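You operate a simulated robot arm through the tools that you are given. There is no shell and no other tool.

You are at the controls of a simulated robot arm. One attempt, no reset.

JOB
Pack both white-lidded trays in the carton and seal it with beige tape.
Fine: roll the tape flat and stand the roller back. Set down upright: roller with a blue grip. What is to be rubbed or washed off counts as gone when no trace of it is left.

The check looks at the end state, three seconds after you hand in, the way a careful person would. Anything else that was tipped, shoved, dropped, spilled or broken makes it a failure. Lids that push on must go on centred and level and be pressed home; caps that screw on are set level and turned clockwise until they are tight.

ROBOT AND FRAMES
A 6-joint arm with a two-finger gripper, fixed in place. Base frame: the origin is on the floor under the middle of its stand, x ahead of it, y to its left, z up. Readings come in cm, degrees, newtons and seconds.
It reaches about 157.2 cm from its shoulder. Its first joint turns from -166.0 to 166.0 degrees. Payload 2.45 kg.
The tool frame sits at the grasp point between the pads (the TCP): z along the fingers, y along the line on which they close. The tips reach 2 cm beyond it. The gripper opens to 14 cm; its body begins 16.8 cm behind the TCP.
Orientation is that of the tool frame in the base frame, as a unit quaternion [x, y, z, w]. With the fingers straight down and closing along the base's y, the tool's x points along the base's -x, its y along +y and its z along -z.

CONTROLS
- The arm moves only by the tool servo_tool. Its argument "rows" is a list of rows, each an object (a shift or turn left out is 0, a gripper value left out holds the last) with "delta_pos": the shift along the tool's x, y, z in units of 400 mm (1.0 is 400 mm), a list of three; "rot": the turn, a rotation vector about the tool's x, y, z in units of 90 degrees (1.0 is 90 degrees), a list of three; "hand": the opening, from 0 (shut) to 1 (fully open). In form: [{"delta_pos": [tx, ty, tz], "rot": [ax, ay, az], "hand": hand}, ...]. A call has 1 to 20 rows; each row is the pose to reach, as a shift and turn from the pose commanded when the call began, along the tool's axes at that moment. A call with a number of a shift or a turn outside -1 to 1 is refused whole. A row lasts 0.2 s, in which the tool goes at most 5 cm and 8.6 degrees; a call with a longer step from one row to the next is refused whole, and so is a gripper value outside its range. A pose out of reach is approached as far as the arm can. The call stops where the force on the tool passes 90 N (or 10 N more than at its start, if that is more) or the arm is blocked; 0.2 s more then pass. The fingers move at their own pace (about 4.5 cm/s each) and stop on an object; they squeeze with about 34 N. The grip force told is the motor's: it shows also when the fingers shut on nothing. Time passes only in rows, and 0.2 s behind the last, so rows that repeat a pose let the fingers close. The reply holds the time, the measured pose of the TCP, the force on the tool along the base axes, the opening and the grip force, in the units named above and with some noise, with the torque about the TCP (base axes, N m) and any sound that the robot's microphone picked up.
- Cameras (640 x 400 px; columns grow to the right, rows downward): "scene" is fixed at [22.02, -50.17, 168.3]; the picture's right is [0.69, -0.72, 0.00], its down [-0.42, -0.41, -0.81] and it looks along [0.58, 0.56, -0.59] (base axes); focal length 311 px, centre (320, 200). "wrist" rides on the gripper at [7.8, 1.1, -20.9] in the tool frame; the picture's right is [-0.14, 0.99, 0.00], its down [-0.92, -0.13, -0.37] and it looks along [-0.36, -0.05, 0.93] (tool axes); focal length 280 px, centre (320, 200). There is no depth. A picture from a camera that has moved, and an enlarged one, comes with that camera's place and axes in the base frame and with its lens.
- grab_frame(camera): a new picture of that camera. No time passes.
- enlarge(camera, box): a new picture of the part [left, top, right, bottom] of that camera's present view, enlarged. No time passes.
- sign_off(): hands the job in; it is judged then, once.

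Places have to be worked out from the pictures, the camera data and where the tool is seen. Open the gripper and draw the arm clear of the work before you hand the job in, unless the task says otherwise.

The tools are called after "Emit:" by a JSON object that holds its "method" and its "body". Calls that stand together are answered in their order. servo_tool: Moves the arm, as the interface text tells. Its arguments: {"type":"object","properties":{"rows":{"type":"array"}},"required":["rows"]} The other tools are called the same way: grab_frame (camera) takes a picture; enlarge (camera, box) takes an enlarged picture of a part of a camera's view; sign_off () hands the job in.

At the start:

```text
t: 0.0
ee_pos: [64.93, 23.37, 125.73]
tcp_rot: [0.0, 1.0, 0.0, 0.001]
force: [-0.2, -0.2, -0.1]
moment: [0.0, -0.01, 0.02]
opening: 14.01
gripper_force: 0.0
```

scene: 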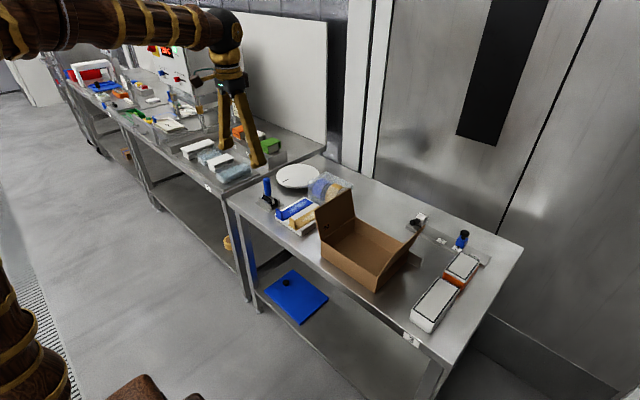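
wrist: 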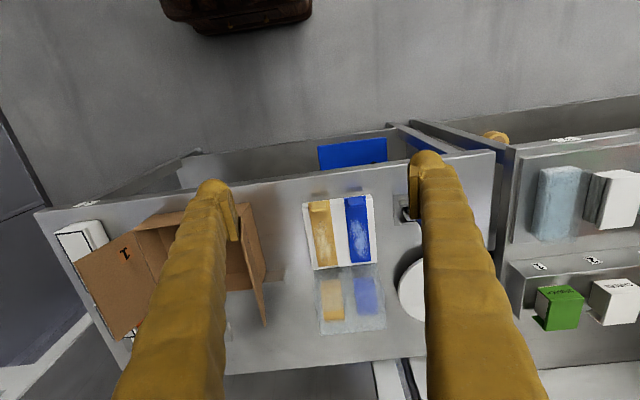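

The scene shows the carton on the near bench, with two white-lidded trays at its right, a tape holder and a roller at its left. I'll enlarge parts of the scene to work out the details.

Emit:
{"method": "enlarge", "body": {"camera": "scene", "box": [220, 150, 380, 250]}}

Emit:
{"method": "enlarge", "body": {"camera": "scene", "box": [300, 180, 540, 330]}}

Emit:
{"method": "enlarge", "body": {"camera": "scene", "box": [60, 30, 300, 190]}}

Emit:
{"method": "enlarge", "body": {"camera": "wrist", "box": [40, 120, 440, 370]}}

```text
4.00 times, centred on (300, 200) of scene
camera zoom: at [22.02, -50.17, 168.3], right [0.69, -0.72, 0.0], down [-0.42, -0.41, -0.81], along [0.58, 0.56, -0.59], focal length 1244 px, centre (400, 200)
```

zoom: 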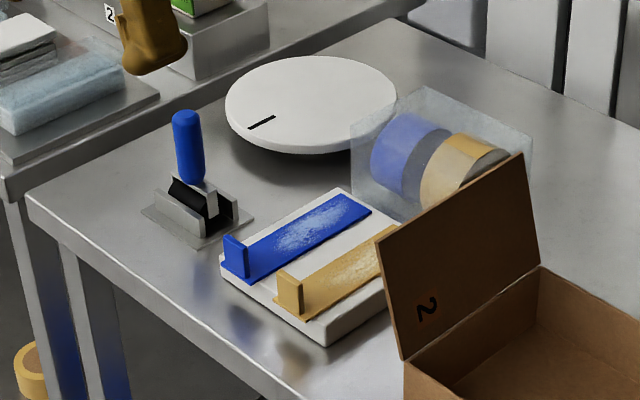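

```text
2.67 times, centred on (420, 255) of scene
camera zoom: at [22.02, -50.17, 168.3], right [0.69, -0.72, 0.0], down [-0.42, -0.41, -0.81], along [0.58, 0.56, -0.59], focal length 830 px, centre (53, 53)
```

zoom: 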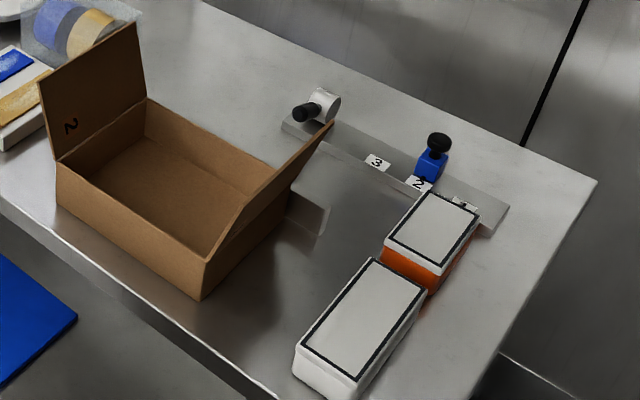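

```text
2.50 times, centred on (180, 110) of scene
camera zoom: at [22.02, -50.17, 168.3], right [0.69, -0.72, 0.0], down [-0.42, -0.41, -0.81], along [0.58, 0.56, -0.59], focal length 778 px, centre (670, 425)
```

zoom: 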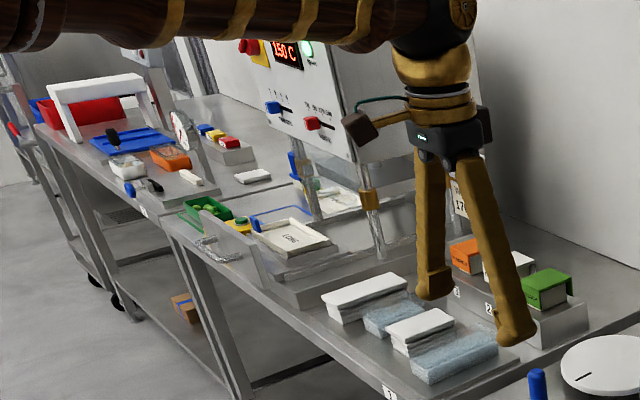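

```text
1.60 times, centred on (240, 245) of wrist
camera zoom: at [56.98, 24.62, 146.64], right [0.14, 0.99, 0.0], down [0.92, -0.13, 0.37], along [0.37, -0.05, -0.93], focal length 449 px, centre (448, 128)
```

zoom: 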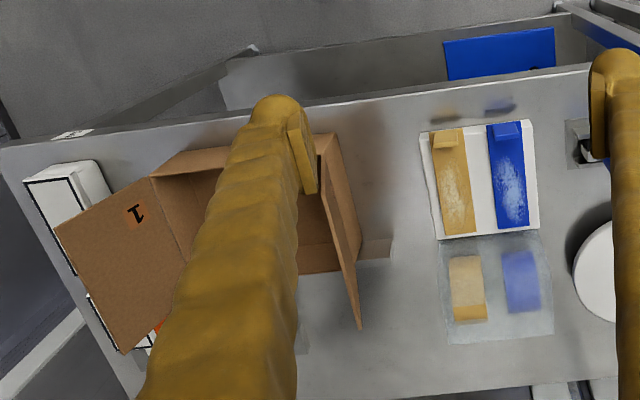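

The bench top is about z≈88–90 cm. I'll zoom in on the fixtures beyond the carton and on the trays to understand them before moving.

Emit:
{"method": "enlarge", "body": {"camera": "scene", "box": [400, 205, 500, 268]}}

Emit:
{"method": "enlarge", "body": {"camera": "scene", "box": [400, 240, 500, 350]}}

Emit:
{"method": "enlarge", "body": {"camera": "scene", "box": [310, 180, 430, 300]}}

Emit:
{"method": "enlarge", "body": {"camera": "scene", "box": [250, 165, 350, 240]}}

```text
6.35 times, centred on (450, 236) of scene
camera zoom: at [22.02, -50.17, 168.3], right [0.69, -0.72, 0.0], down [-0.42, -0.41, -0.81], along [0.58, 0.56, -0.59], focal length 1975 px, centre (-505, -32)
```

zoom: 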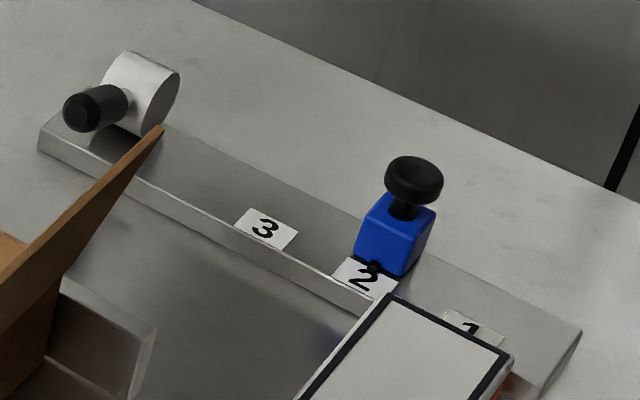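

```text
3.64 times, centred on (450, 295) of scene
camera zoom: at [22.02, -50.17, 168.3], right [0.69, -0.72, 0.0], down [-0.42, -0.41, -0.81], along [0.58, 0.56, -0.59], focal length 1131 px, centre (-153, -146)
```

zoom: 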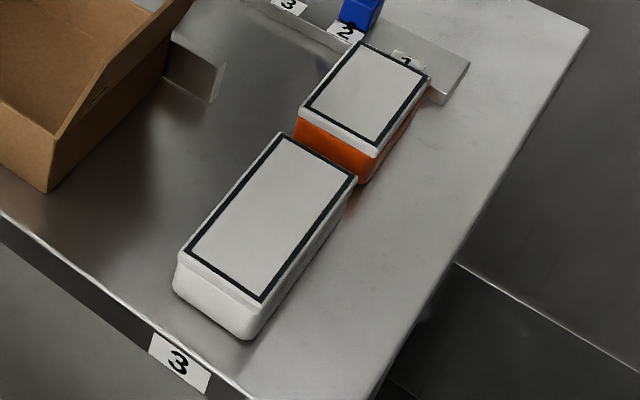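

```text
3.33 times, centred on (370, 240) of scene
camera zoom: at [22.02, -50.17, 168.3], right [0.69, -0.72, 0.0], down [-0.42, -0.41, -0.81], along [0.58, 0.56, -0.59], focal length 1037 px, centre (153, 67)
```

zoom: 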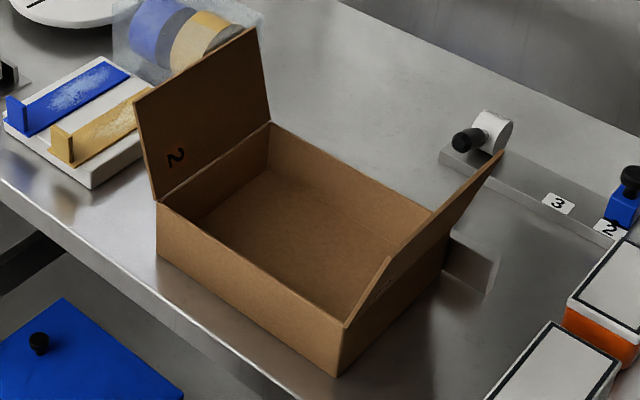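

```text
5.33 times, centred on (300, 202) of scene
camera zoom: at [22.02, -50.17, 168.3], right [0.69, -0.72, 0.0], down [-0.42, -0.41, -0.81], along [0.58, 0.56, -0.59], focal length 1659 px, centre (427, 187)
```

zoom: 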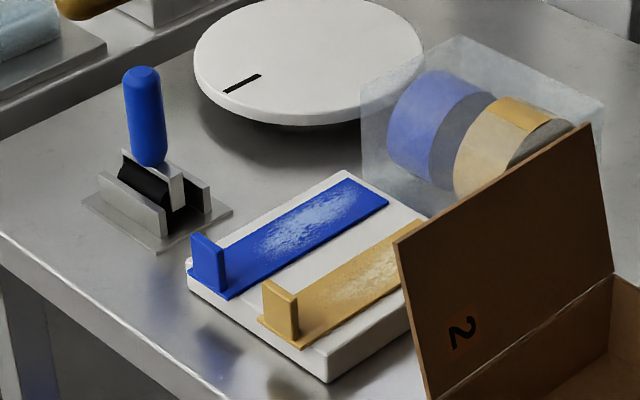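

Now I'll move the arm to the right (−y) above the carton and trays to get views from the wrist camera.

Emit:
{"method": "servo_tool", "body": {"rows": [{"delta_pos": [0.1, -0.05, -0.05]}, {"delta_pos": [0.15, -0.15, -0.08]}, {"delta_pos": [0.2, -0.25, -0.1]}, {"delta_pos": [0.25, -0.35, -0.1]}, {"delta_pos": [0.25, -0.45, -0.1]}, {"delta_pos": [0.25, -0.55, -0.1]}, {"delta_pos": [0.25, -0.65, -0.1]}, {"delta_pos": [0.25, -0.75, -0.1]}, {"delta_pos": [0.25, -0.85, -0.1]}, {"delta_pos": [0.25, -0.95, -0.1]}, {"delta_pos": [0.25, -0.95, -0.1]}]}}

Emit:
{"method": "grab_frame", "body": {"camera": "wrist"}}

Emit:
{"method": "grab_frame", "body": {"camera": "scene"}}

```text
t: 2.4
ee_pos: [54.81, -14.39, 129.59]
tcp_rot: [0.0, 1.0, 0.0, 0.001]
force: [0.6, 0.5, 0.9]
moment: [-0.01, -0.01, -0.04]
opening: 14.03
gripper_force: 0.0
```

```text
taken
camera wrist: at [46.91, -13.34, 150.65], right [0.14, 0.99, 0.0], down [0.92, -0.13, 0.37], along [0.37, -0.05, -0.93], focal length 280 px, centre (320, 200)
```

wrist: 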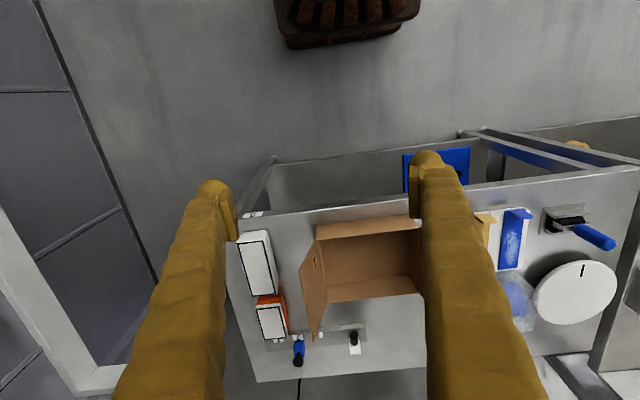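

```text
taken
```

scene: 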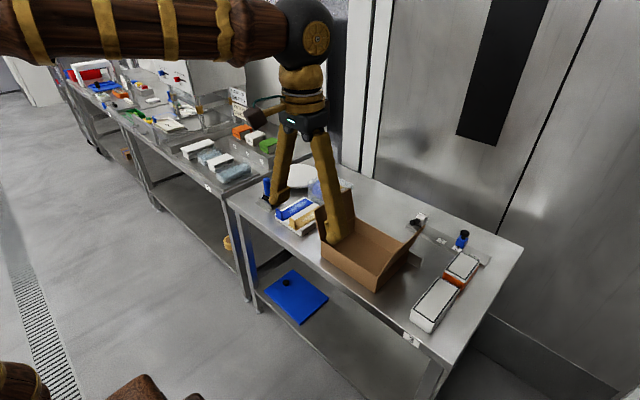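

I'll move forward to look down into the carton.

Emit:
{"method": "servo_tool", "body": {"rows": [{"delta_pos": [-0.1, 0, 0]}, {"delta_pos": [-0.2, 0.0, 0]}, {"delta_pos": [-0.3, 0.05, 0]}, {"delta_pos": [-0.4, 0.1, 0.0]}, {"delta_pos": [-0.5, 0.12, 0.0]}, {"delta_pos": [-0.5, 0.12, 0.0]}]}}

Emit:
{"method": "grab_frame", "body": {"camera": "wrist"}}

Emit:
{"method": "enlarge", "body": {"camera": "wrist", "box": [200, 150, 440, 300]}}

```text
t: 3.8
ee_pos: [75.01, -9.75, 129.68]
tcp_rot: [0.001, 1.0, 0.0, 0.001]
force: [0.7, -0.5, -0.2]
moment: [0.01, 0.02, 0.01]
opening: 14.0
gripper_force: 0.0
```

```text
taken
camera wrist: at [67.08, -8.5, 150.64], right [0.14, 0.99, 0.0], down [0.92, -0.13, 0.37], along [0.37, -0.05, -0.93], focal length 280 px, centre (320, 200)
```

wrist: 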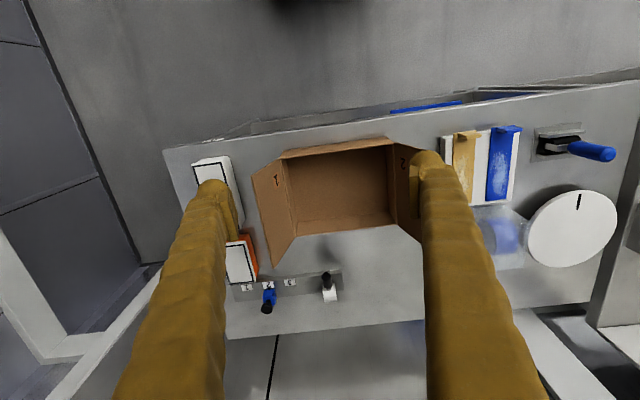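

```text
2.67 times, centred on (320, 225) of wrist
camera zoom: at [67.08, -8.5, 150.64], right [0.14, 0.99, 0.0], down [0.92, -0.13, 0.37], along [0.37, -0.05, -0.93], focal length 748 px, centre (320, 133)
```

zoom: 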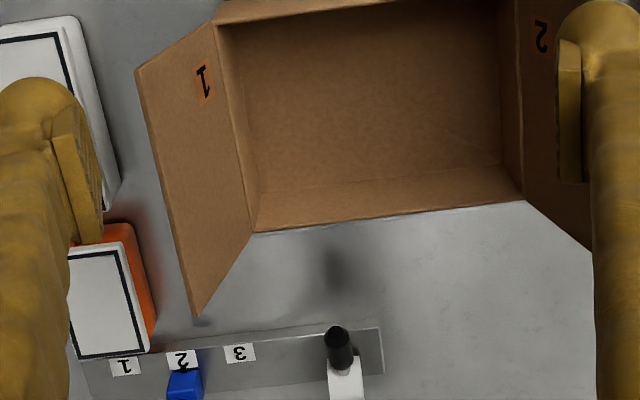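

The carton is roughly 23 cm wide in y and 18 cm deep in x, with half-flaps marked 1 and 2. I'll move above the trays for a closer look.

Emit:
{"method": "servo_tool", "body": {"rows": [{"delta_pos": [0.0, -0.1, 0.02]}, {"delta_pos": [0.0, -0.2, 0.06]}, {"delta_pos": [0.0, -0.3, 0.1]}, {"delta_pos": [0.0, -0.4, 0.14]}, {"delta_pos": [0.0, -0.5, 0.18]}, {"delta_pos": [-0.0, -0.6, 0.22]}, {"delta_pos": [-0.05, -0.67, 0.25]}, {"delta_pos": [-0.05, -0.67, 0.25]}]}}

Emit:
{"method": "grab_frame", "body": {"camera": "wrist"}}

Emit:
{"method": "grab_frame", "body": {"camera": "scene"}}

```text
t: 5.6
ee_pos: [77.09, -36.57, 119.56]
tcp_rot: [0.0, 1.0, 0.0, 0.001]
force: [-0.8, 0.5, 0.1]
moment: [-0.03, -0.01, 0.0]
opening: 14.04
gripper_force: 0.0
```

```text
taken
camera wrist: at [69.13, -35.44, 140.66], right [0.14, 0.99, 0.0], down [0.92, -0.13, 0.37], along [0.37, -0.05, -0.93], focal length 280 px, centre (320, 200)
```

wrist: 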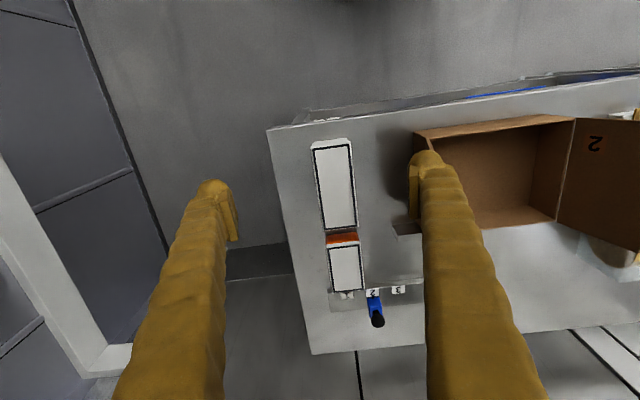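

```text
taken
```

scene: 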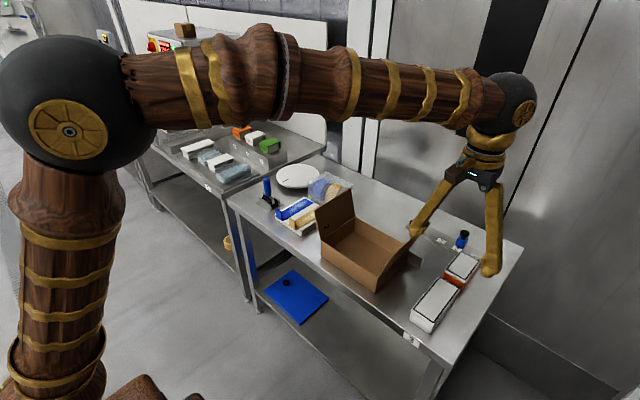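

Emit:
{"method": "enlarge", "body": {"camera": "wrist", "box": [260, 110, 420, 210]}}

Emit:
{"method": "enlarge", "body": {"camera": "wrist", "box": [300, 210, 420, 340]}}

Emit:
{"method": "enlarge", "body": {"camera": "wrist", "box": [400, 100, 640, 250]}}

Emit:
{"method": "enlarge", "body": {"camera": "scene", "box": [400, 260, 500, 340]}}

```text
4.00 times, centred on (340, 160) of wrist
camera zoom: at [69.13, -35.44, 140.66], right [0.14, 0.99, 0.0], down [0.92, -0.13, 0.37], along [0.37, -0.05, -0.93], focal length 1122 px, centre (240, 360)
```

zoom: 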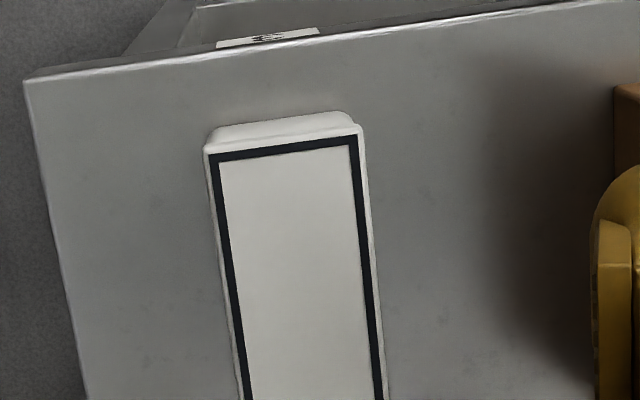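

```text
3.08 times, centred on (360, 275) of wrist
camera zoom: at [69.13, -35.44, 140.66], right [0.14, 0.99, 0.0], down [0.92, -0.13, 0.37], along [0.37, -0.05, -0.93], focal length 863 px, centre (197, -31)
```

zoom: 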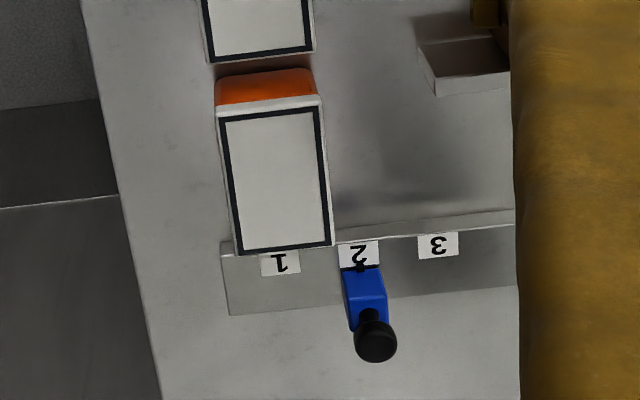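

```text
2.67 times, centred on (520, 175) of wrist
camera zoom: at [69.13, -35.44, 140.66], right [0.14, 0.99, 0.0], down [0.92, -0.13, 0.37], along [0.37, -0.05, -0.93], focal length 748 px, centre (-213, 267)
```

zoom: 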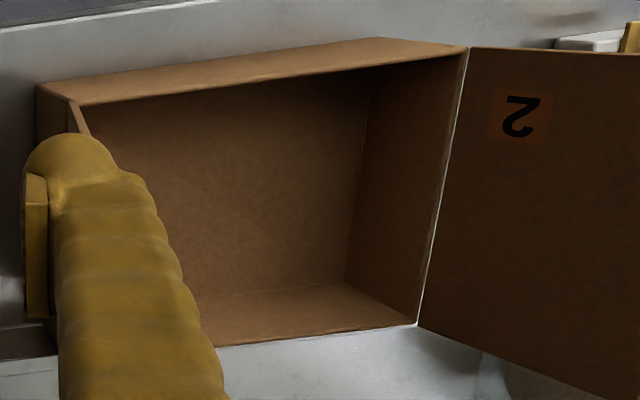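

```text
5.00 times, centred on (450, 300) of scene
camera zoom: at [22.02, -50.17, 168.3], right [0.69, -0.72, 0.0], down [-0.42, -0.41, -0.81], along [0.58, 0.56, -0.59], focal length 1555 px, centre (-330, -300)
```

zoom: 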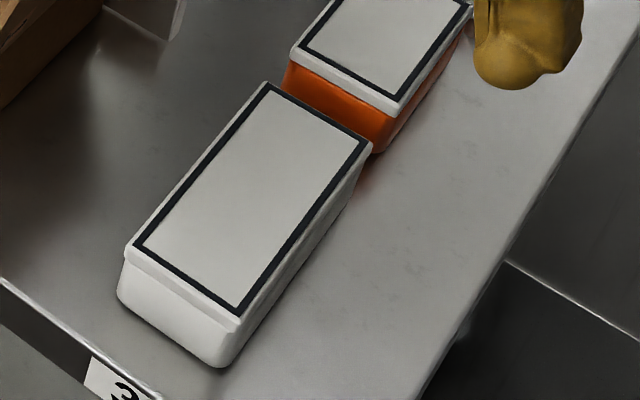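

Emit:
{"method": "enlarge", "body": {"camera": "scene", "box": [390, 160, 530, 290]}}

```text
3.08 times, centred on (460, 225) of scene
camera zoom: at [22.02, -50.17, 168.3], right [0.69, -0.72, 0.0], down [-0.42, -0.41, -0.81], along [0.58, 0.56, -0.59], focal length 957 px, centre (-111, 123)
```

zoom: 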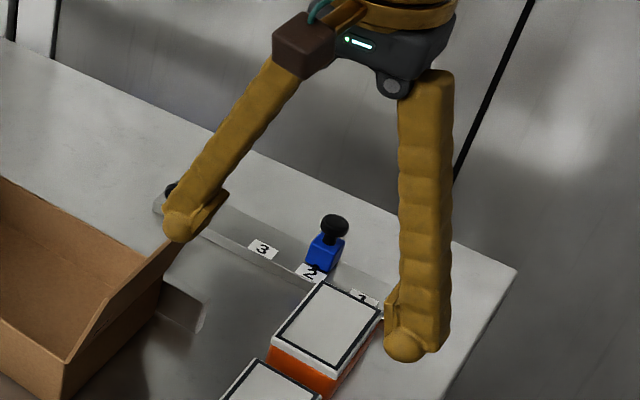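

The wrist-camera triangulation puts the bench top at z≈85.3, the carton rim at z≈94.1 and the tray tops at z≈90. Before picking anything I'll check the white items on the other bench to be sure which trays are meant.

Emit:
{"method": "enlarge", "body": {"camera": "scene", "box": [170, 115, 300, 195]}}

Emit:
{"method": "enlarge", "body": {"camera": "scene", "box": [60, 50, 190, 140]}}

Emit:
{"method": "enlarge", "body": {"camera": "scene", "box": [420, 230, 500, 280]}}

```text
4.92 times, centred on (235, 155) of scene
camera zoom: at [22.02, -50.17, 168.3], right [0.69, -0.72, 0.0], down [-0.42, -0.41, -0.81], along [0.58, 0.56, -0.59], focal length 1532 px, centre (738, 422)
```

zoom: 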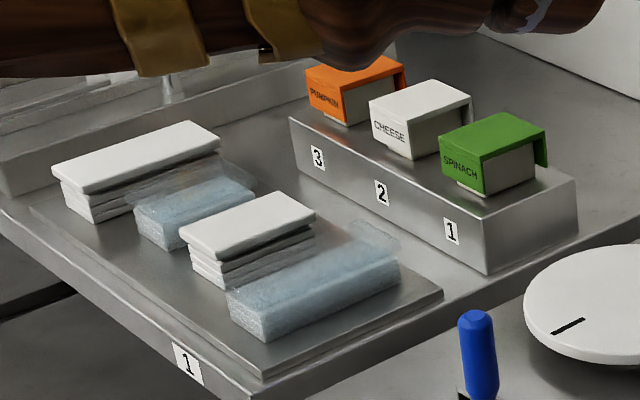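

```text
4.44 times, centred on (125, 95) of scene
camera zoom: at [22.02, -50.17, 168.3], right [0.69, -0.72, 0.0], down [-0.42, -0.41, -0.81], along [0.58, 0.56, -0.59], focal length 1383 px, centre (1187, 667)
```

zoom: 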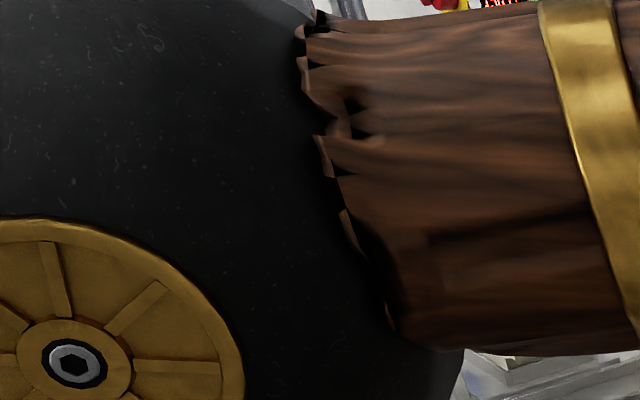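

```text
8.00 times, centred on (460, 255) of scene
camera zoom: at [22.02, -50.17, 168.3], right [0.69, -0.72, 0.0], down [-0.42, -0.41, -0.81], along [0.58, 0.56, -0.59], focal length 2489 px, centre (-800, -240)
```

zoom: 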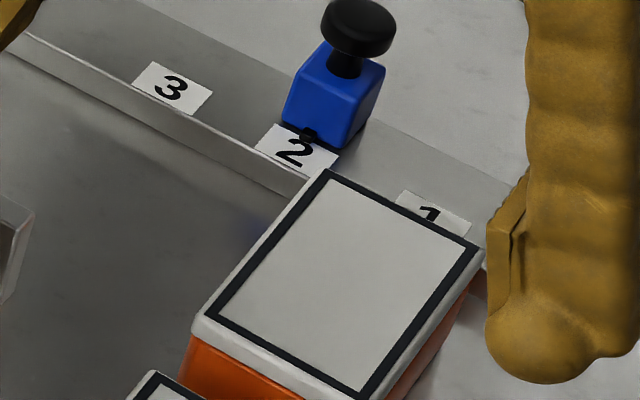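

Those are stacks of loose lids for another station, so the white and the orange tray on this bench are the right ones. I'll move over the white tray (centre ≈ (87.1, −34.9)) at an intermediate height with a narrower opening and check alignment.

Emit:
{"method": "servo_tool", "body": {"rows": [{"delta_pos": [-0.06, 0.01, 0.08], "hand": 0.8}, {"delta_pos": [-0.12, 0.02, 0.16], "hand": 0.8}, {"delta_pos": [-0.18, 0.03, 0.24], "hand": 0.8}, {"delta_pos": [-0.24, 0.042, 0.32], "hand": 0.8}, {"delta_pos": [-0.25, 0.042, 0.3625], "hand": 0.8}, {"delta_pos": [-0.25, 0.042, 0.3625], "hand": 0.8}]}}

Emit:
{"method": "grab_frame", "body": {"camera": "wrist"}}

Emit:
{"method": "enlarge", "body": {"camera": "scene", "box": [390, 220, 530, 350]}}

```text
t: 7.0
ee_pos: [87.03, -34.86, 104.95]
tcp_rot: [0.0, 1.0, 0.0, 0.001]
force: [-0.7, 0.9, 0.0]
moment: [0.02, -0.03, 0.0]
opening: 11.2
gripper_force: 0.0
```

```text
taken
camera wrist: at [79.06, -33.72, 126.03], right [0.14, 0.99, 0.0], down [0.92, -0.13, 0.37], along [0.37, -0.05, -0.93], focal length 280 px, centre (320, 200)
```

wrist: 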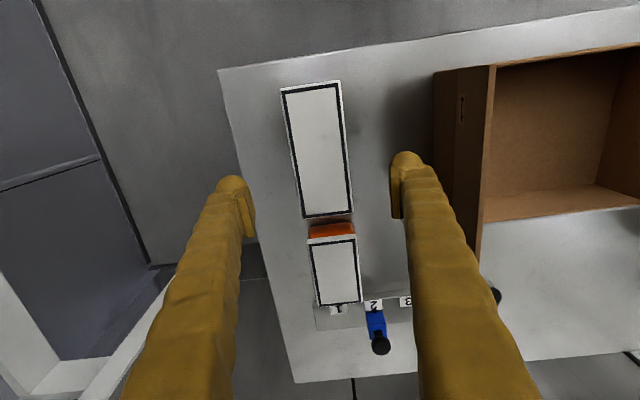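

```text
3.08 times, centred on (460, 285) of scene
camera zoom: at [22.02, -50.17, 168.3], right [0.69, -0.72, 0.0], down [-0.42, -0.41, -0.81], along [0.58, 0.56, -0.59], focal length 957 px, centre (-111, -62)
```

zoom: 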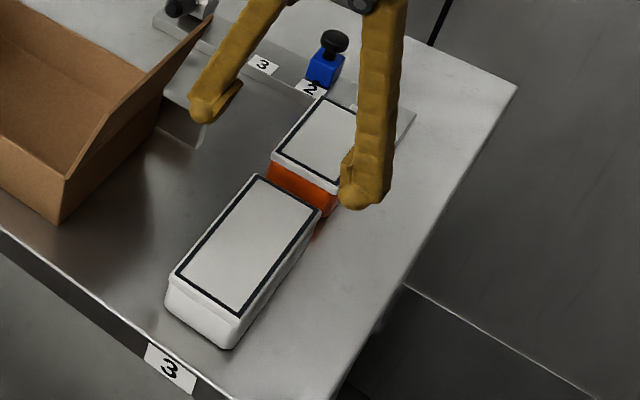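

The white tray spans x≈78.5–95.7 and y≈−38.6…−31.3, so the tool is centred over it. I'll descend to a low grasp around the tray body with the tips just above the bench.

Emit:
{"method": "servo_tool", "body": {"rows": [{"delta_pos": [0, 0, 0.1]}, {"delta_pos": [0, 0, 0.2]}, {"delta_pos": [0, 0, 0.3]}, {"delta_pos": [0, 0, 0.36]}, {"delta_pos": [0, 0, 0.4]}, {"delta_pos": [0, 0, 0.42]}, {"delta_pos": [0, 0, 0.42]}]}}

Emit:
{"method": "grab_frame", "body": {"camera": "wrist"}}

Emit:
{"method": "enlarge", "body": {"camera": "scene", "box": [390, 240, 510, 350]}}

```text
t: 8.6
ee_pos: [87.04, -34.82, 88.28]
tcp_rot: [0.0, 1.0, -0.001, 0.001]
force: [-0.1, -0.9, 0.6]
moment: [0.0, -0.03, -0.01]
opening: 11.18
gripper_force: 0.1
```

```text
taken
camera wrist: at [79.02, -33.69, 109.32], right [0.14, 0.99, 0.0], down [0.92, -0.13, 0.37], along [0.37, -0.05, -0.93], focal length 280 px, centre (320, 200)
```

wrist: 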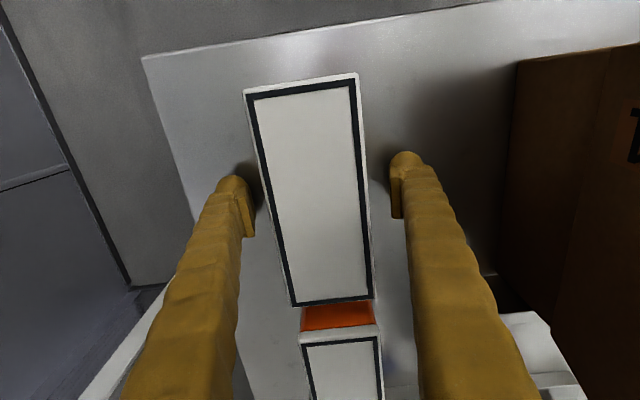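

```text
3.64 times, centred on (450, 295) of scene
camera zoom: at [22.02, -50.17, 168.3], right [0.69, -0.72, 0.0], down [-0.42, -0.41, -0.81], along [0.58, 0.56, -0.59], focal length 1131 px, centre (-153, -146)
```

zoom: 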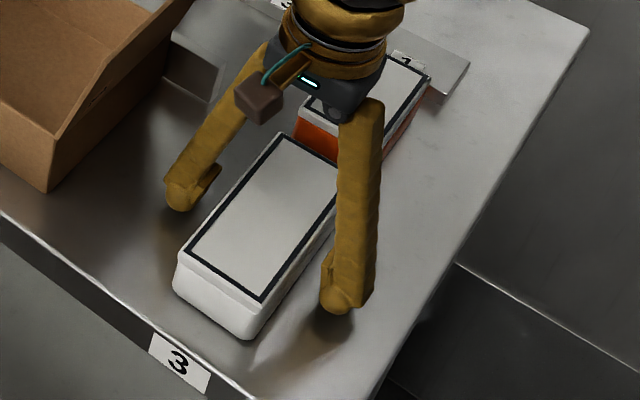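

The fingers straddle the tray symmetrically enough; I'll creep down slightly and close on it.

Emit:
{"method": "servo_tool", "body": {"rows": [{"delta_pos": [0, -0.003, 0.005]}, {"delta_pos": [0, -0.003, 0.01]}, {"delta_pos": [0, -0.003, 0.01], "hand": 0.4}, {"delta_pos": [0, -0.003, 0.01], "hand": 0.4}, {"delta_pos": [0, -0.003, 0.01], "hand": 0.3}, {"delta_pos": [0, -0.003, 0.01], "hand": 0.3}, {"delta_pos": [0, -0.003, 0.01], "hand": 0.3}, {"delta_pos": [0, -0.003, 0.01], "hand": 0.3}]}}

Emit:
{"method": "enlarge", "body": {"camera": "wrist", "box": [200, 60, 440, 320]}}

Emit:
{"method": "enlarge", "body": {"camera": "scene", "box": [390, 240, 510, 350]}}

```text
t: 10.4
ee_pos: [86.91, -34.9, 87.93]
tcp_rot: [0.0, 1.0, 0.0, 0.0]
force: [-0.3, -0.4, -0.2]
moment: [-0.01, 0.03, -0.05]
opening: 7.67
gripper_force: 34.7
```

```text
1.54 times, centred on (320, 190) of wrist
camera zoom: at [79.01, -33.81, 108.94], right [0.14, 0.99, 0.0], down [0.92, -0.13, 0.37], along [0.37, -0.05, -0.93], focal length 431 px, centre (320, 215)
```

zoom: 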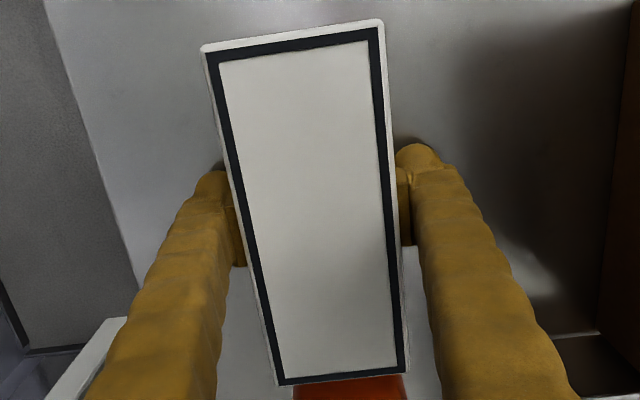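

```text
3.64 times, centred on (450, 295) of scene
camera zoom: at [22.02, -50.17, 168.3], right [0.69, -0.72, 0.0], down [-0.42, -0.41, -0.81], along [0.58, 0.56, -0.59], focal length 1131 px, centre (-153, -146)
```

zoom: 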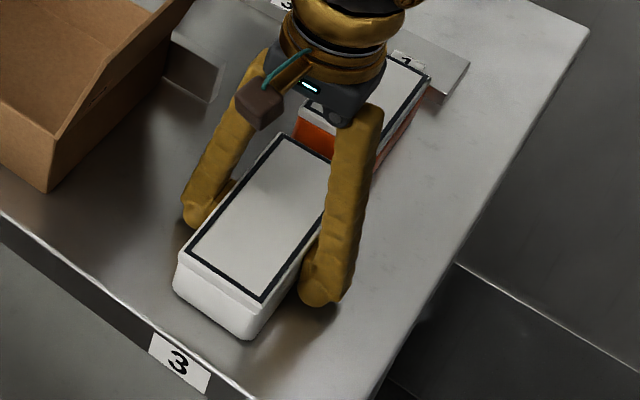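

The grip reads 34.7 N at 7.67 cm opening. I'll lift a little and check that the whole tray comes up.

Emit:
{"method": "servo_tool", "body": {"rows": [{"delta_pos": [0, 0, -0.02]}, {"delta_pos": [0, 0, -0.05]}, {"delta_pos": [0, 0, -0.08]}, {"delta_pos": [0, 0, -0.1]}, {"delta_pos": [0, 0, -0.1]}]}}

Emit:
{"method": "enlarge", "body": {"camera": "wrist", "box": [200, 60, 440, 320]}}

Emit:
{"method": "enlarge", "body": {"camera": "scene", "box": [390, 240, 510, 350]}}

```text
t: 11.6
ee_pos: [86.95, -35.02, 91.85]
tcp_rot: [0.001, 1.0, 0.0, 0.0]
force: [0.1, 0.4, -1.9]
moment: [0.02, -0.01, -0.01]
opening: 7.72
gripper_force: 33.8
```

```text
1.54 times, centred on (320, 190) of wrist
camera zoom: at [79.02, -33.81, 112.92], right [0.14, 0.99, 0.0], down [0.92, -0.13, 0.37], along [0.37, -0.05, -0.93], focal length 431 px, centre (320, 215)
```

zoom: 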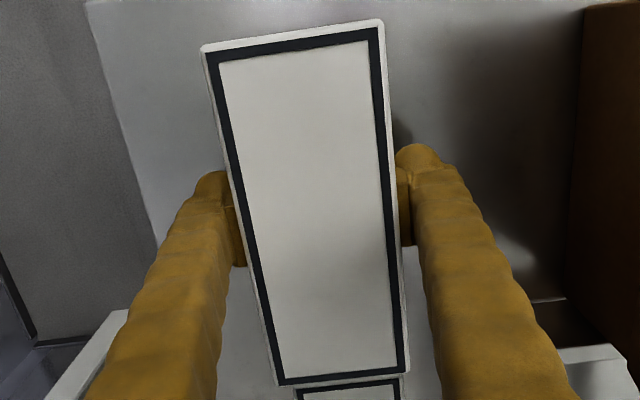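

```text
3.64 times, centred on (450, 295) of scene
camera zoom: at [22.02, -50.17, 168.3], right [0.69, -0.72, 0.0], down [-0.42, -0.41, -0.81], along [0.58, 0.56, -0.59], focal length 1131 px, centre (-153, -146)
```

zoom: 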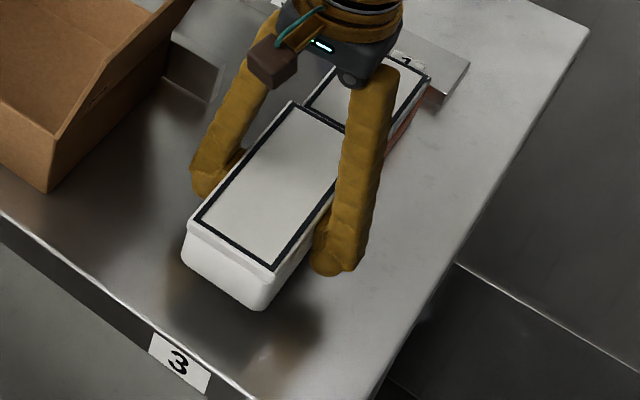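

The whole tray is held level. I'll raise it above flap height, carry it over the carton and hover for an alignment check.

Emit:
{"method": "servo_tool", "body": {"rows": [{"delta_pos": [0, 0, -0.1]}, {"delta_pos": [0, 0, -0.2]}, {"delta_pos": [0, 0, -0.3]}, {"delta_pos": [0, 0, -0.4]}, {"delta_pos": [0, 0.02, -0.5]}, {"delta_pos": [-0.005, 0.1, -0.54]}, {"delta_pos": [-0.01, 0.2, -0.54]}, {"delta_pos": [-0.015, 0.3, -0.54]}, {"delta_pos": [-0.02, 0.4, -0.54]}, {"delta_pos": [-0.025, 0.5, -0.54]}, {"delta_pos": [-0.029, 0.6, -0.54]}, {"delta_pos": [-0.029, 0.7, -0.54]}, {"delta_pos": [-0.029, 0.76, -0.54]}, {"delta_pos": [-0.029, 0.76, -0.54]}]}}

Emit:
{"method": "grab_frame", "body": {"camera": "wrist"}}

Emit:
{"method": "enlarge", "body": {"camera": "scene", "box": [290, 130, 450, 310]}}

```text
t: 14.6
ee_pos: [88.12, -4.48, 113.44]
tcp_rot: [0.0, 1.0, 0.0, 0.001]
force: [0.5, -0.3, -1.5]
moment: [0.01, 0.01, 0.01]
opening: 7.71
gripper_force: 34.0
```

```text
taken
camera wrist: at [80.16, -3.35, 134.55], right [0.14, 0.99, 0.0], down [0.92, -0.13, 0.37], along [0.37, -0.05, -0.93], focal length 280 px, centre (320, 200)
```

wrist: 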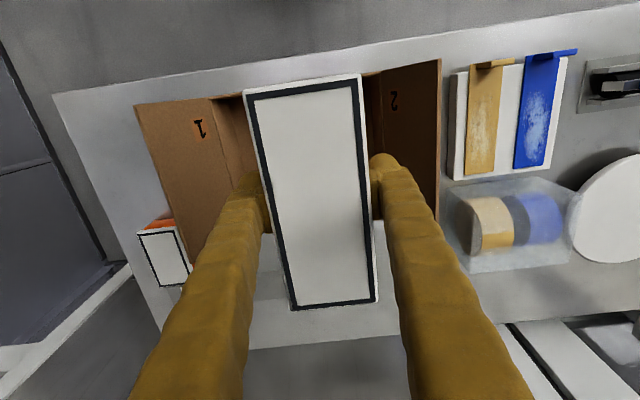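

```text
2.22 times, centred on (370, 220) of scene
camera zoom: at [22.02, -50.17, 168.3], right [0.69, -0.72, 0.0], down [-0.42, -0.41, -0.81], along [0.58, 0.56, -0.59], focal length 691 px, centre (209, 156)
```

zoom: 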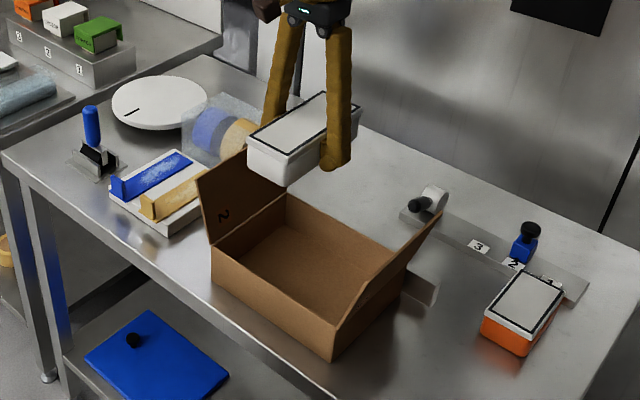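

Emit:
{"method": "servo_tool", "body": {"rows": [{"delta_pos": [0, 0, 0.08]}, {"delta_pos": [0, 0, 0.16]}, {"delta_pos": [0, 0, 0.24]}, {"delta_pos": [0, 0, 0.32]}, {"delta_pos": [0, 0, 0.36]}, {"delta_pos": [0, 0, 0.37]}, {"delta_pos": [0, 0, 0.37]}]}}

Emit:
{"method": "grab_frame", "body": {"camera": "wrist"}}

Emit:
{"method": "enlarge", "body": {"camera": "wrist", "box": [200, 40, 440, 190]}}

Emit:
{"method": "enlarge", "body": {"camera": "wrist", "box": [200, 190, 440, 340]}}

Emit:
{"method": "enlarge", "body": {"camera": "scene", "box": [300, 180, 440, 300]}}

```text
t: 16.2
ee_pos: [88.11, -4.48, 98.81]
tcp_rot: [0.0, 1.0, 0.001, 0.0]
force: [0.1, -0.1, -3.2]
moment: [0.0, 0.01, 0.01]
opening: 7.73
gripper_force: 33.2
```

```text
taken
camera wrist: at [80.16, -3.38, 119.77], right [0.14, 0.99, 0.0], down [0.92, -0.13, 0.37], along [0.37, -0.05, -0.93], focal length 280 px, centre (320, 200)
```

wrist: 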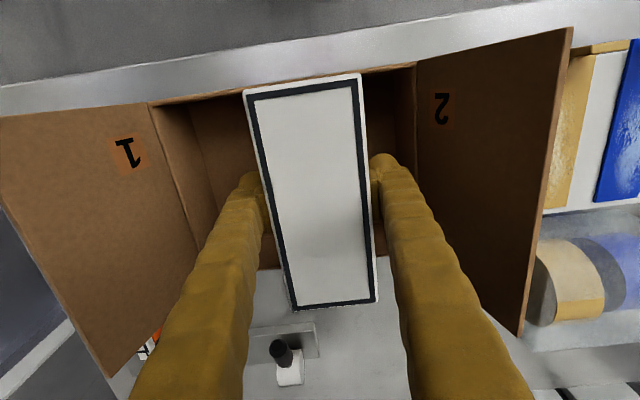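

```text
2.67 times, centred on (320, 115) of wrist
camera zoom: at [80.16, -3.38, 119.77], right [0.14, 0.99, 0.0], down [0.92, -0.13, 0.37], along [0.37, -0.05, -0.93], focal length 748 px, centre (320, 427)
```

zoom: 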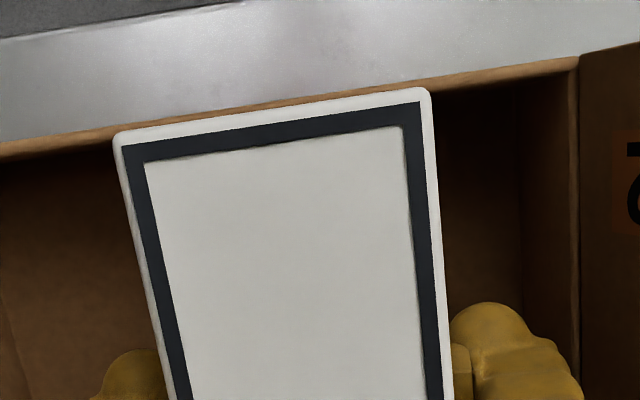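

```text
2.67 times, centred on (320, 265) of wrist
camera zoom: at [80.16, -3.38, 119.77], right [0.14, 0.99, 0.0], down [0.92, -0.13, 0.37], along [0.37, -0.05, -0.93], focal length 748 px, centre (320, 27)
```

zoom: 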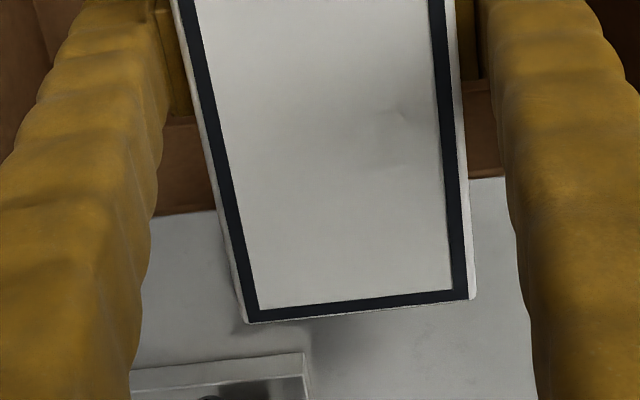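

```text
3.33 times, centred on (370, 240) of scene
camera zoom: at [22.02, -50.17, 168.3], right [0.69, -0.72, 0.0], down [-0.42, -0.41, -0.81], along [0.58, 0.56, -0.59], focal length 1037 px, centre (153, 67)
```

zoom: 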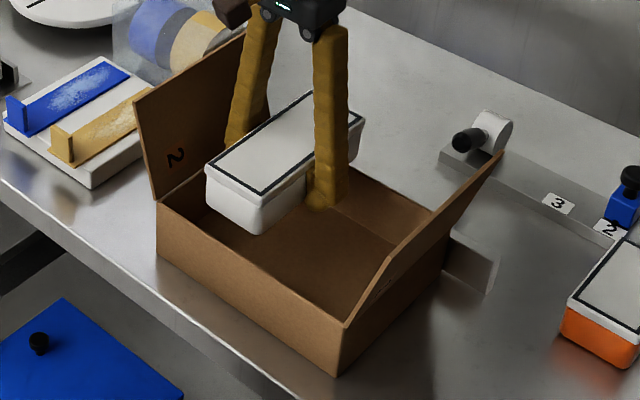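

The hover shows the tray is nearly the length of the carton interior in x. I'll enlarge the scene view to compare the lengths more precisely before lowering.

Emit:
{"method": "enlarge", "body": {"camera": "scene", "box": [310, 200, 390, 250]}}

Emit:
{"method": "enlarge", "body": {"camera": "wrist", "box": [340, 50, 440, 120]}}

Emit:
{"method": "enlarge", "body": {"camera": "wrist", "box": [250, 220, 410, 320]}}

```text
8.00 times, centred on (350, 225) of scene
camera zoom: at [22.02, -50.17, 168.3], right [0.69, -0.72, 0.0], down [-0.42, -0.41, -0.81], along [0.58, 0.56, -0.59], focal length 2489 px, centre (80, 0)
```

zoom: 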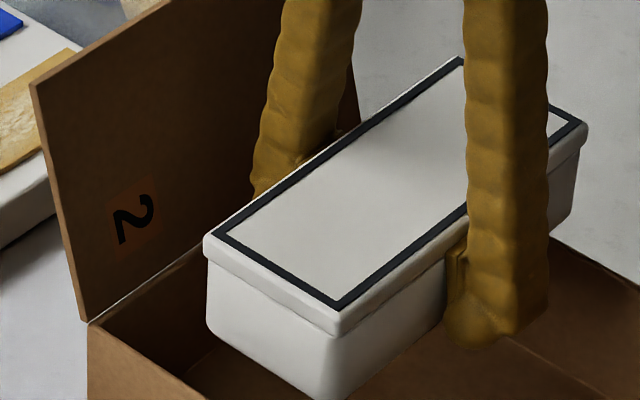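

```text
5.71 times, centred on (390, 85) of wrist
camera zoom: at [80.16, -3.38, 119.77], right [0.14, 0.99, 0.0], down [0.92, -0.13, 0.37], along [0.37, -0.05, -0.93], focal length 1602 px, centre (-80, 857)
```

zoom: 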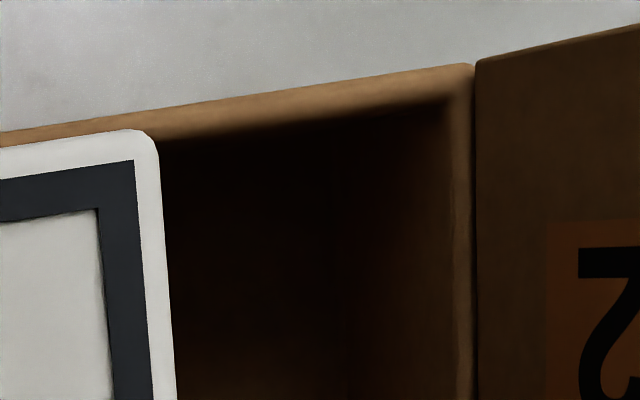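

```text
4.00 times, centred on (330, 270) of wrist
camera zoom: at [80.16, -3.38, 119.77], right [0.14, 0.99, 0.0], down [0.92, -0.13, 0.37], along [0.37, -0.05, -0.93], focal length 1122 px, centre (280, -80)
```

zoom: 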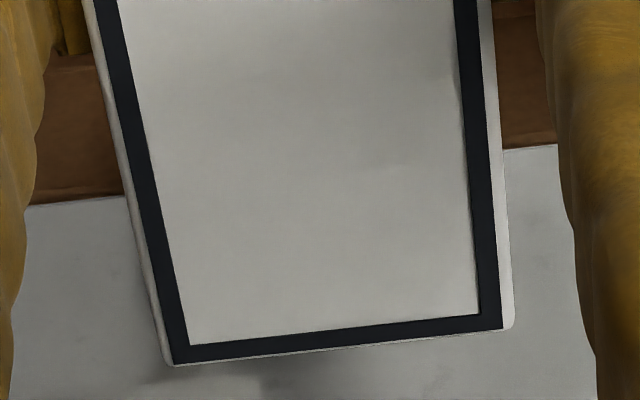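

Best estimate: the lid is ~17.1 cm long inside a ~17.6 cm interior, so it fits with small margins. I'll shift +0.1 cm in x, +1.2 cm in y, and lower only the body past the rim, watching the forces.

Emit:
{"method": "servo_tool", "body": {"rows": [{"delta_pos": [-0.0025, 0.015, 0]}, {"delta_pos": [-0.0025, 0.03, 0.0]}, {"delta_pos": [-0.0025, 0.03, 0.03]}, {"delta_pos": [-0.0025, 0.03, 0.05]}, {"delta_pos": [-0.0025, 0.03, 0.07]}, {"delta_pos": [-0.0025, 0.03, 0.09]}, {"delta_pos": [-0.0025, 0.03, 0.11]}, {"delta_pos": [-0.0025, 0.03, 0.11]}]}}

Emit:
{"method": "enlarge", "body": {"camera": "wrist", "box": [220, 40, 420, 165]}}

Emit:
{"method": "enlarge", "body": {"camera": "wrist", "box": [220, 210, 420, 335]}}

Emit:
{"method": "enlarge", "body": {"camera": "scene", "box": [300, 180, 440, 300]}}

```text
t: 18.0
ee_pos: [88.2, -3.35, 94.33]
tcp_rot: [0.0, 1.0, 0.0, 0.0]
force: [0.5, 0.4, -1.8]
moment: [0.0, -0.01, -0.03]
opening: 7.68
gripper_force: 33.9
```

```text
3.20 times, centred on (320, 102) of wrist
camera zoom: at [80.26, -2.2, 115.3], right [0.14, 0.99, 0.0], down [0.92, -0.13, 0.37], along [0.37, -0.05, -0.93], focal length 897 px, centre (320, 512)
```

zoom: 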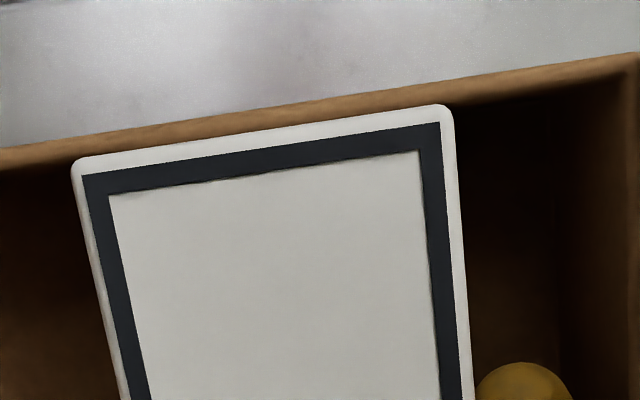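

```text
3.20 times, centred on (320, 272) of wrist
camera zoom: at [80.26, -2.2, 115.3], right [0.14, 0.99, 0.0], down [0.92, -0.13, 0.37], along [0.37, -0.05, -0.93], focal length 897 px, centre (320, -32)
```

zoom: 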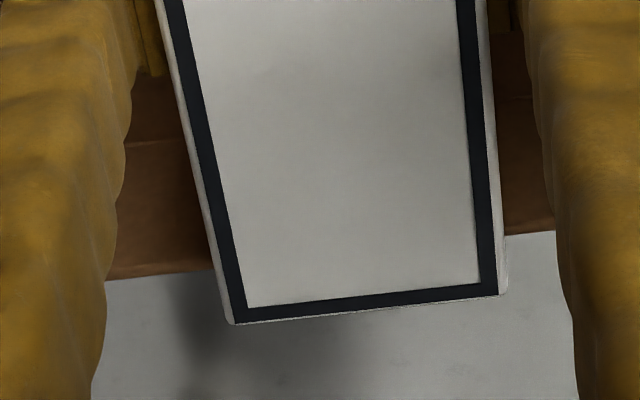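

```text
3.33 times, centred on (370, 240) of scene
camera zoom: at [22.02, -50.17, 168.3], right [0.69, -0.72, 0.0], down [-0.42, -0.41, -0.81], along [0.58, 0.56, -0.59], focal length 1037 px, centre (153, 67)
```

zoom: 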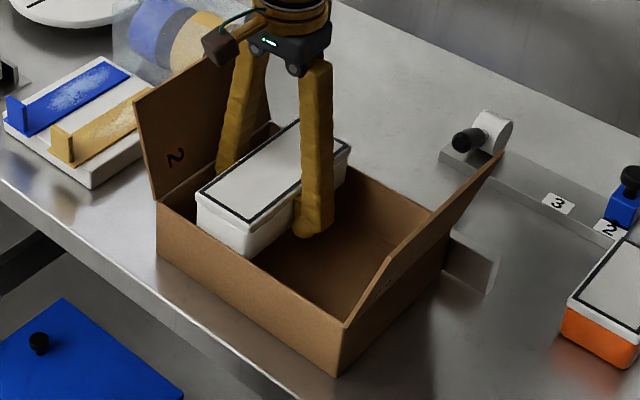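

The body is inside with no contact force. I'll lower until the lid just enters the rim and check forces again.

Emit:
{"method": "servo_tool", "body": {"rows": [{"delta_pos": [0, 0, 0.01]}, {"delta_pos": [0, 0, 0.02]}, {"delta_pos": [0, 0, 0.03]}, {"delta_pos": [0, 0, 0.04]}, {"delta_pos": [0, 0, 0.05]}, {"delta_pos": [0, 0, 0.06]}, {"delta_pos": [0, 0, 0.06]}]}}

Emit:
{"method": "enlarge", "body": {"camera": "wrist", "box": [220, 40, 420, 165]}}

Emit:
{"method": "enlarge", "body": {"camera": "wrist", "box": [220, 210, 420, 335]}}

```text
t: 19.6
ee_pos: [88.24, -3.32, 91.93]
tcp_rot: [0.0, 1.0, 0.0, 0.002]
force: [0.1, 0.6, -3.1]
moment: [-0.04, 0.02, -0.01]
opening: 7.67
gripper_force: 34.3
```

```text
3.20 times, centred on (320, 102) of wrist
camera zoom: at [80.31, -2.17, 112.95], right [0.14, 0.99, 0.0], down [0.92, -0.13, 0.37], along [0.37, -0.05, -0.93], focal length 897 px, centre (320, 512)
```

zoom: 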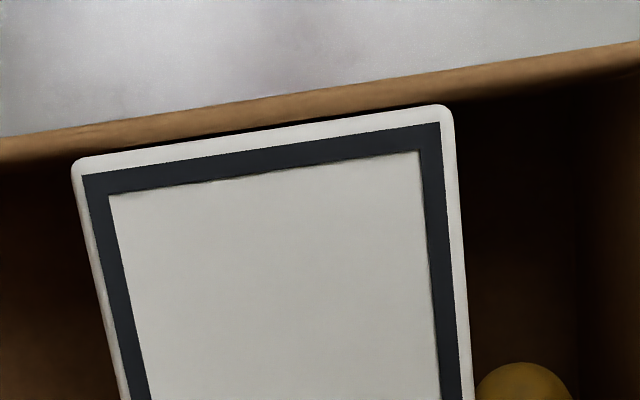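

```text
3.20 times, centred on (320, 272) of wrist
camera zoom: at [80.31, -2.17, 112.95], right [0.14, 0.99, 0.0], down [0.92, -0.13, 0.37], along [0.37, -0.05, -0.93], focal length 897 px, centre (320, -32)
```

zoom: 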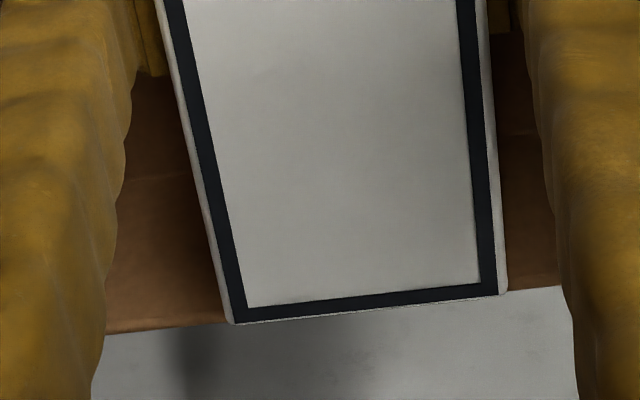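

Still no contact and the lid skirt appears to be inside the rim. I'll nudge 0.05 cm toward the robot and continue down in small steps.

Emit:
{"method": "servo_tool", "body": {"rows": [{"delta_pos": [0.0015, 0, 0]}, {"delta_pos": [0.0015, 0, 0.01]}, {"delta_pos": [0.0015, 0, 0.02]}, {"delta_pos": [0.0015, 0, 0.03]}, {"delta_pos": [0.0015, 0, 0.03]}]}}

Emit:
{"method": "enlarge", "body": {"camera": "wrist", "box": [220, 40, 420, 165]}}

Emit:
{"method": "enlarge", "body": {"camera": "wrist", "box": [220, 210, 420, 335]}}

Emit:
{"method": "enlarge", "body": {"camera": "scene", "box": [300, 180, 440, 300]}}

```text
t: 20.8
ee_pos: [88.05, -3.32, 90.78]
tcp_rot: [-0.001, 1.0, 0.0, 0.001]
force: [0.5, -0.1, -2.1]
moment: [0.01, 0.0, -0.02]
opening: 7.69
gripper_force: 33.9
```

```text
3.20 times, centred on (320, 102) of wrist
camera zoom: at [80.22, -2.21, 111.78], right [0.14, 0.99, 0.0], down [0.92, -0.13, 0.37], along [0.37, -0.05, -0.93], focal length 897 px, centre (320, 512)
```

zoom: 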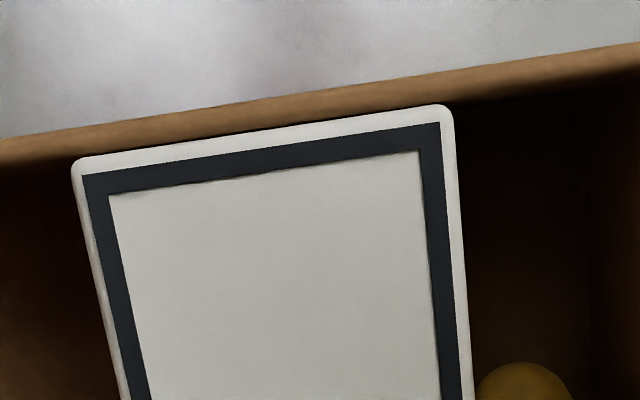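

```text
3.20 times, centred on (320, 272) of wrist
camera zoom: at [80.22, -2.21, 111.78], right [0.14, 0.99, 0.0], down [0.92, -0.13, 0.37], along [0.37, -0.05, -0.93], focal length 897 px, centre (320, -32)
```

zoom: 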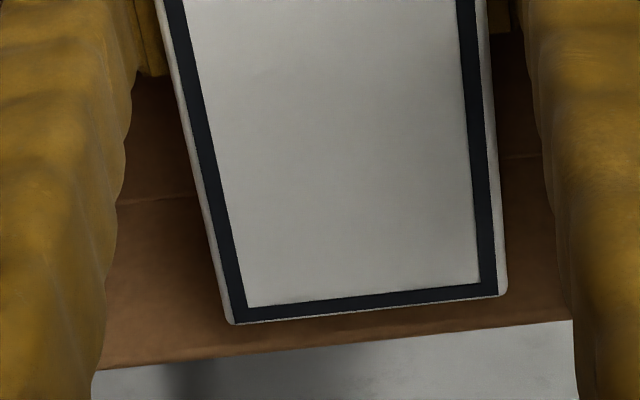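

```text
3.33 times, centred on (370, 240) of scene
camera zoom: at [22.02, -50.17, 168.3], right [0.69, -0.72, 0.0], down [-0.42, -0.41, -0.81], along [0.58, 0.56, -0.59], focal length 1037 px, centre (153, 67)
```

zoom: 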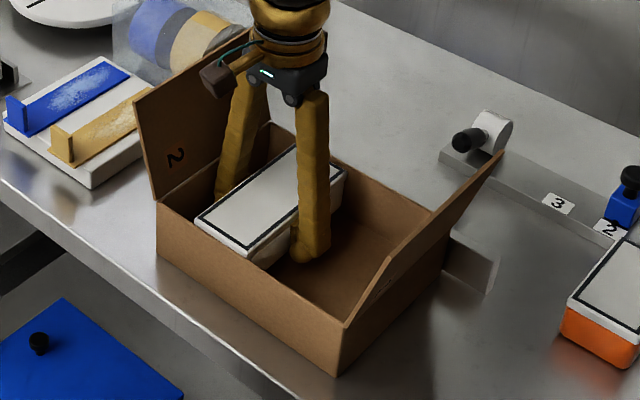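

It fits and is now inside without contact. I'll continue down toward the carton floor (expected TCP z≈88.3), ending with slow steps.

Emit:
{"method": "servo_tool", "body": {"rows": [{"delta_pos": [-0.001, 0, 0.01]}, {"delta_pos": [-0.001, 0, 0.02]}, {"delta_pos": [-0.001, 0, 0.03]}, {"delta_pos": [-0.001, 0, 0.04]}, {"delta_pos": [-0.001, 0, 0.05]}, {"delta_pos": [-0.001, 0, 0.052]}, {"delta_pos": [-0.001, 0, 0.054]}, {"delta_pos": [-0.001, 0, 0.056]}, {"delta_pos": [-0.001, 0, 0.056]}]}}

```text
t: 22.8
ee_pos: [88.21, -3.34, 88.54]
tcp_rot: [0.0, 1.0, 0.0, 0.001]
force: [-0.5, -1.5, 6.7]
moment: [-0.01, 0.19, -0.03]
opening: 7.68
gripper_force: 34.3
```

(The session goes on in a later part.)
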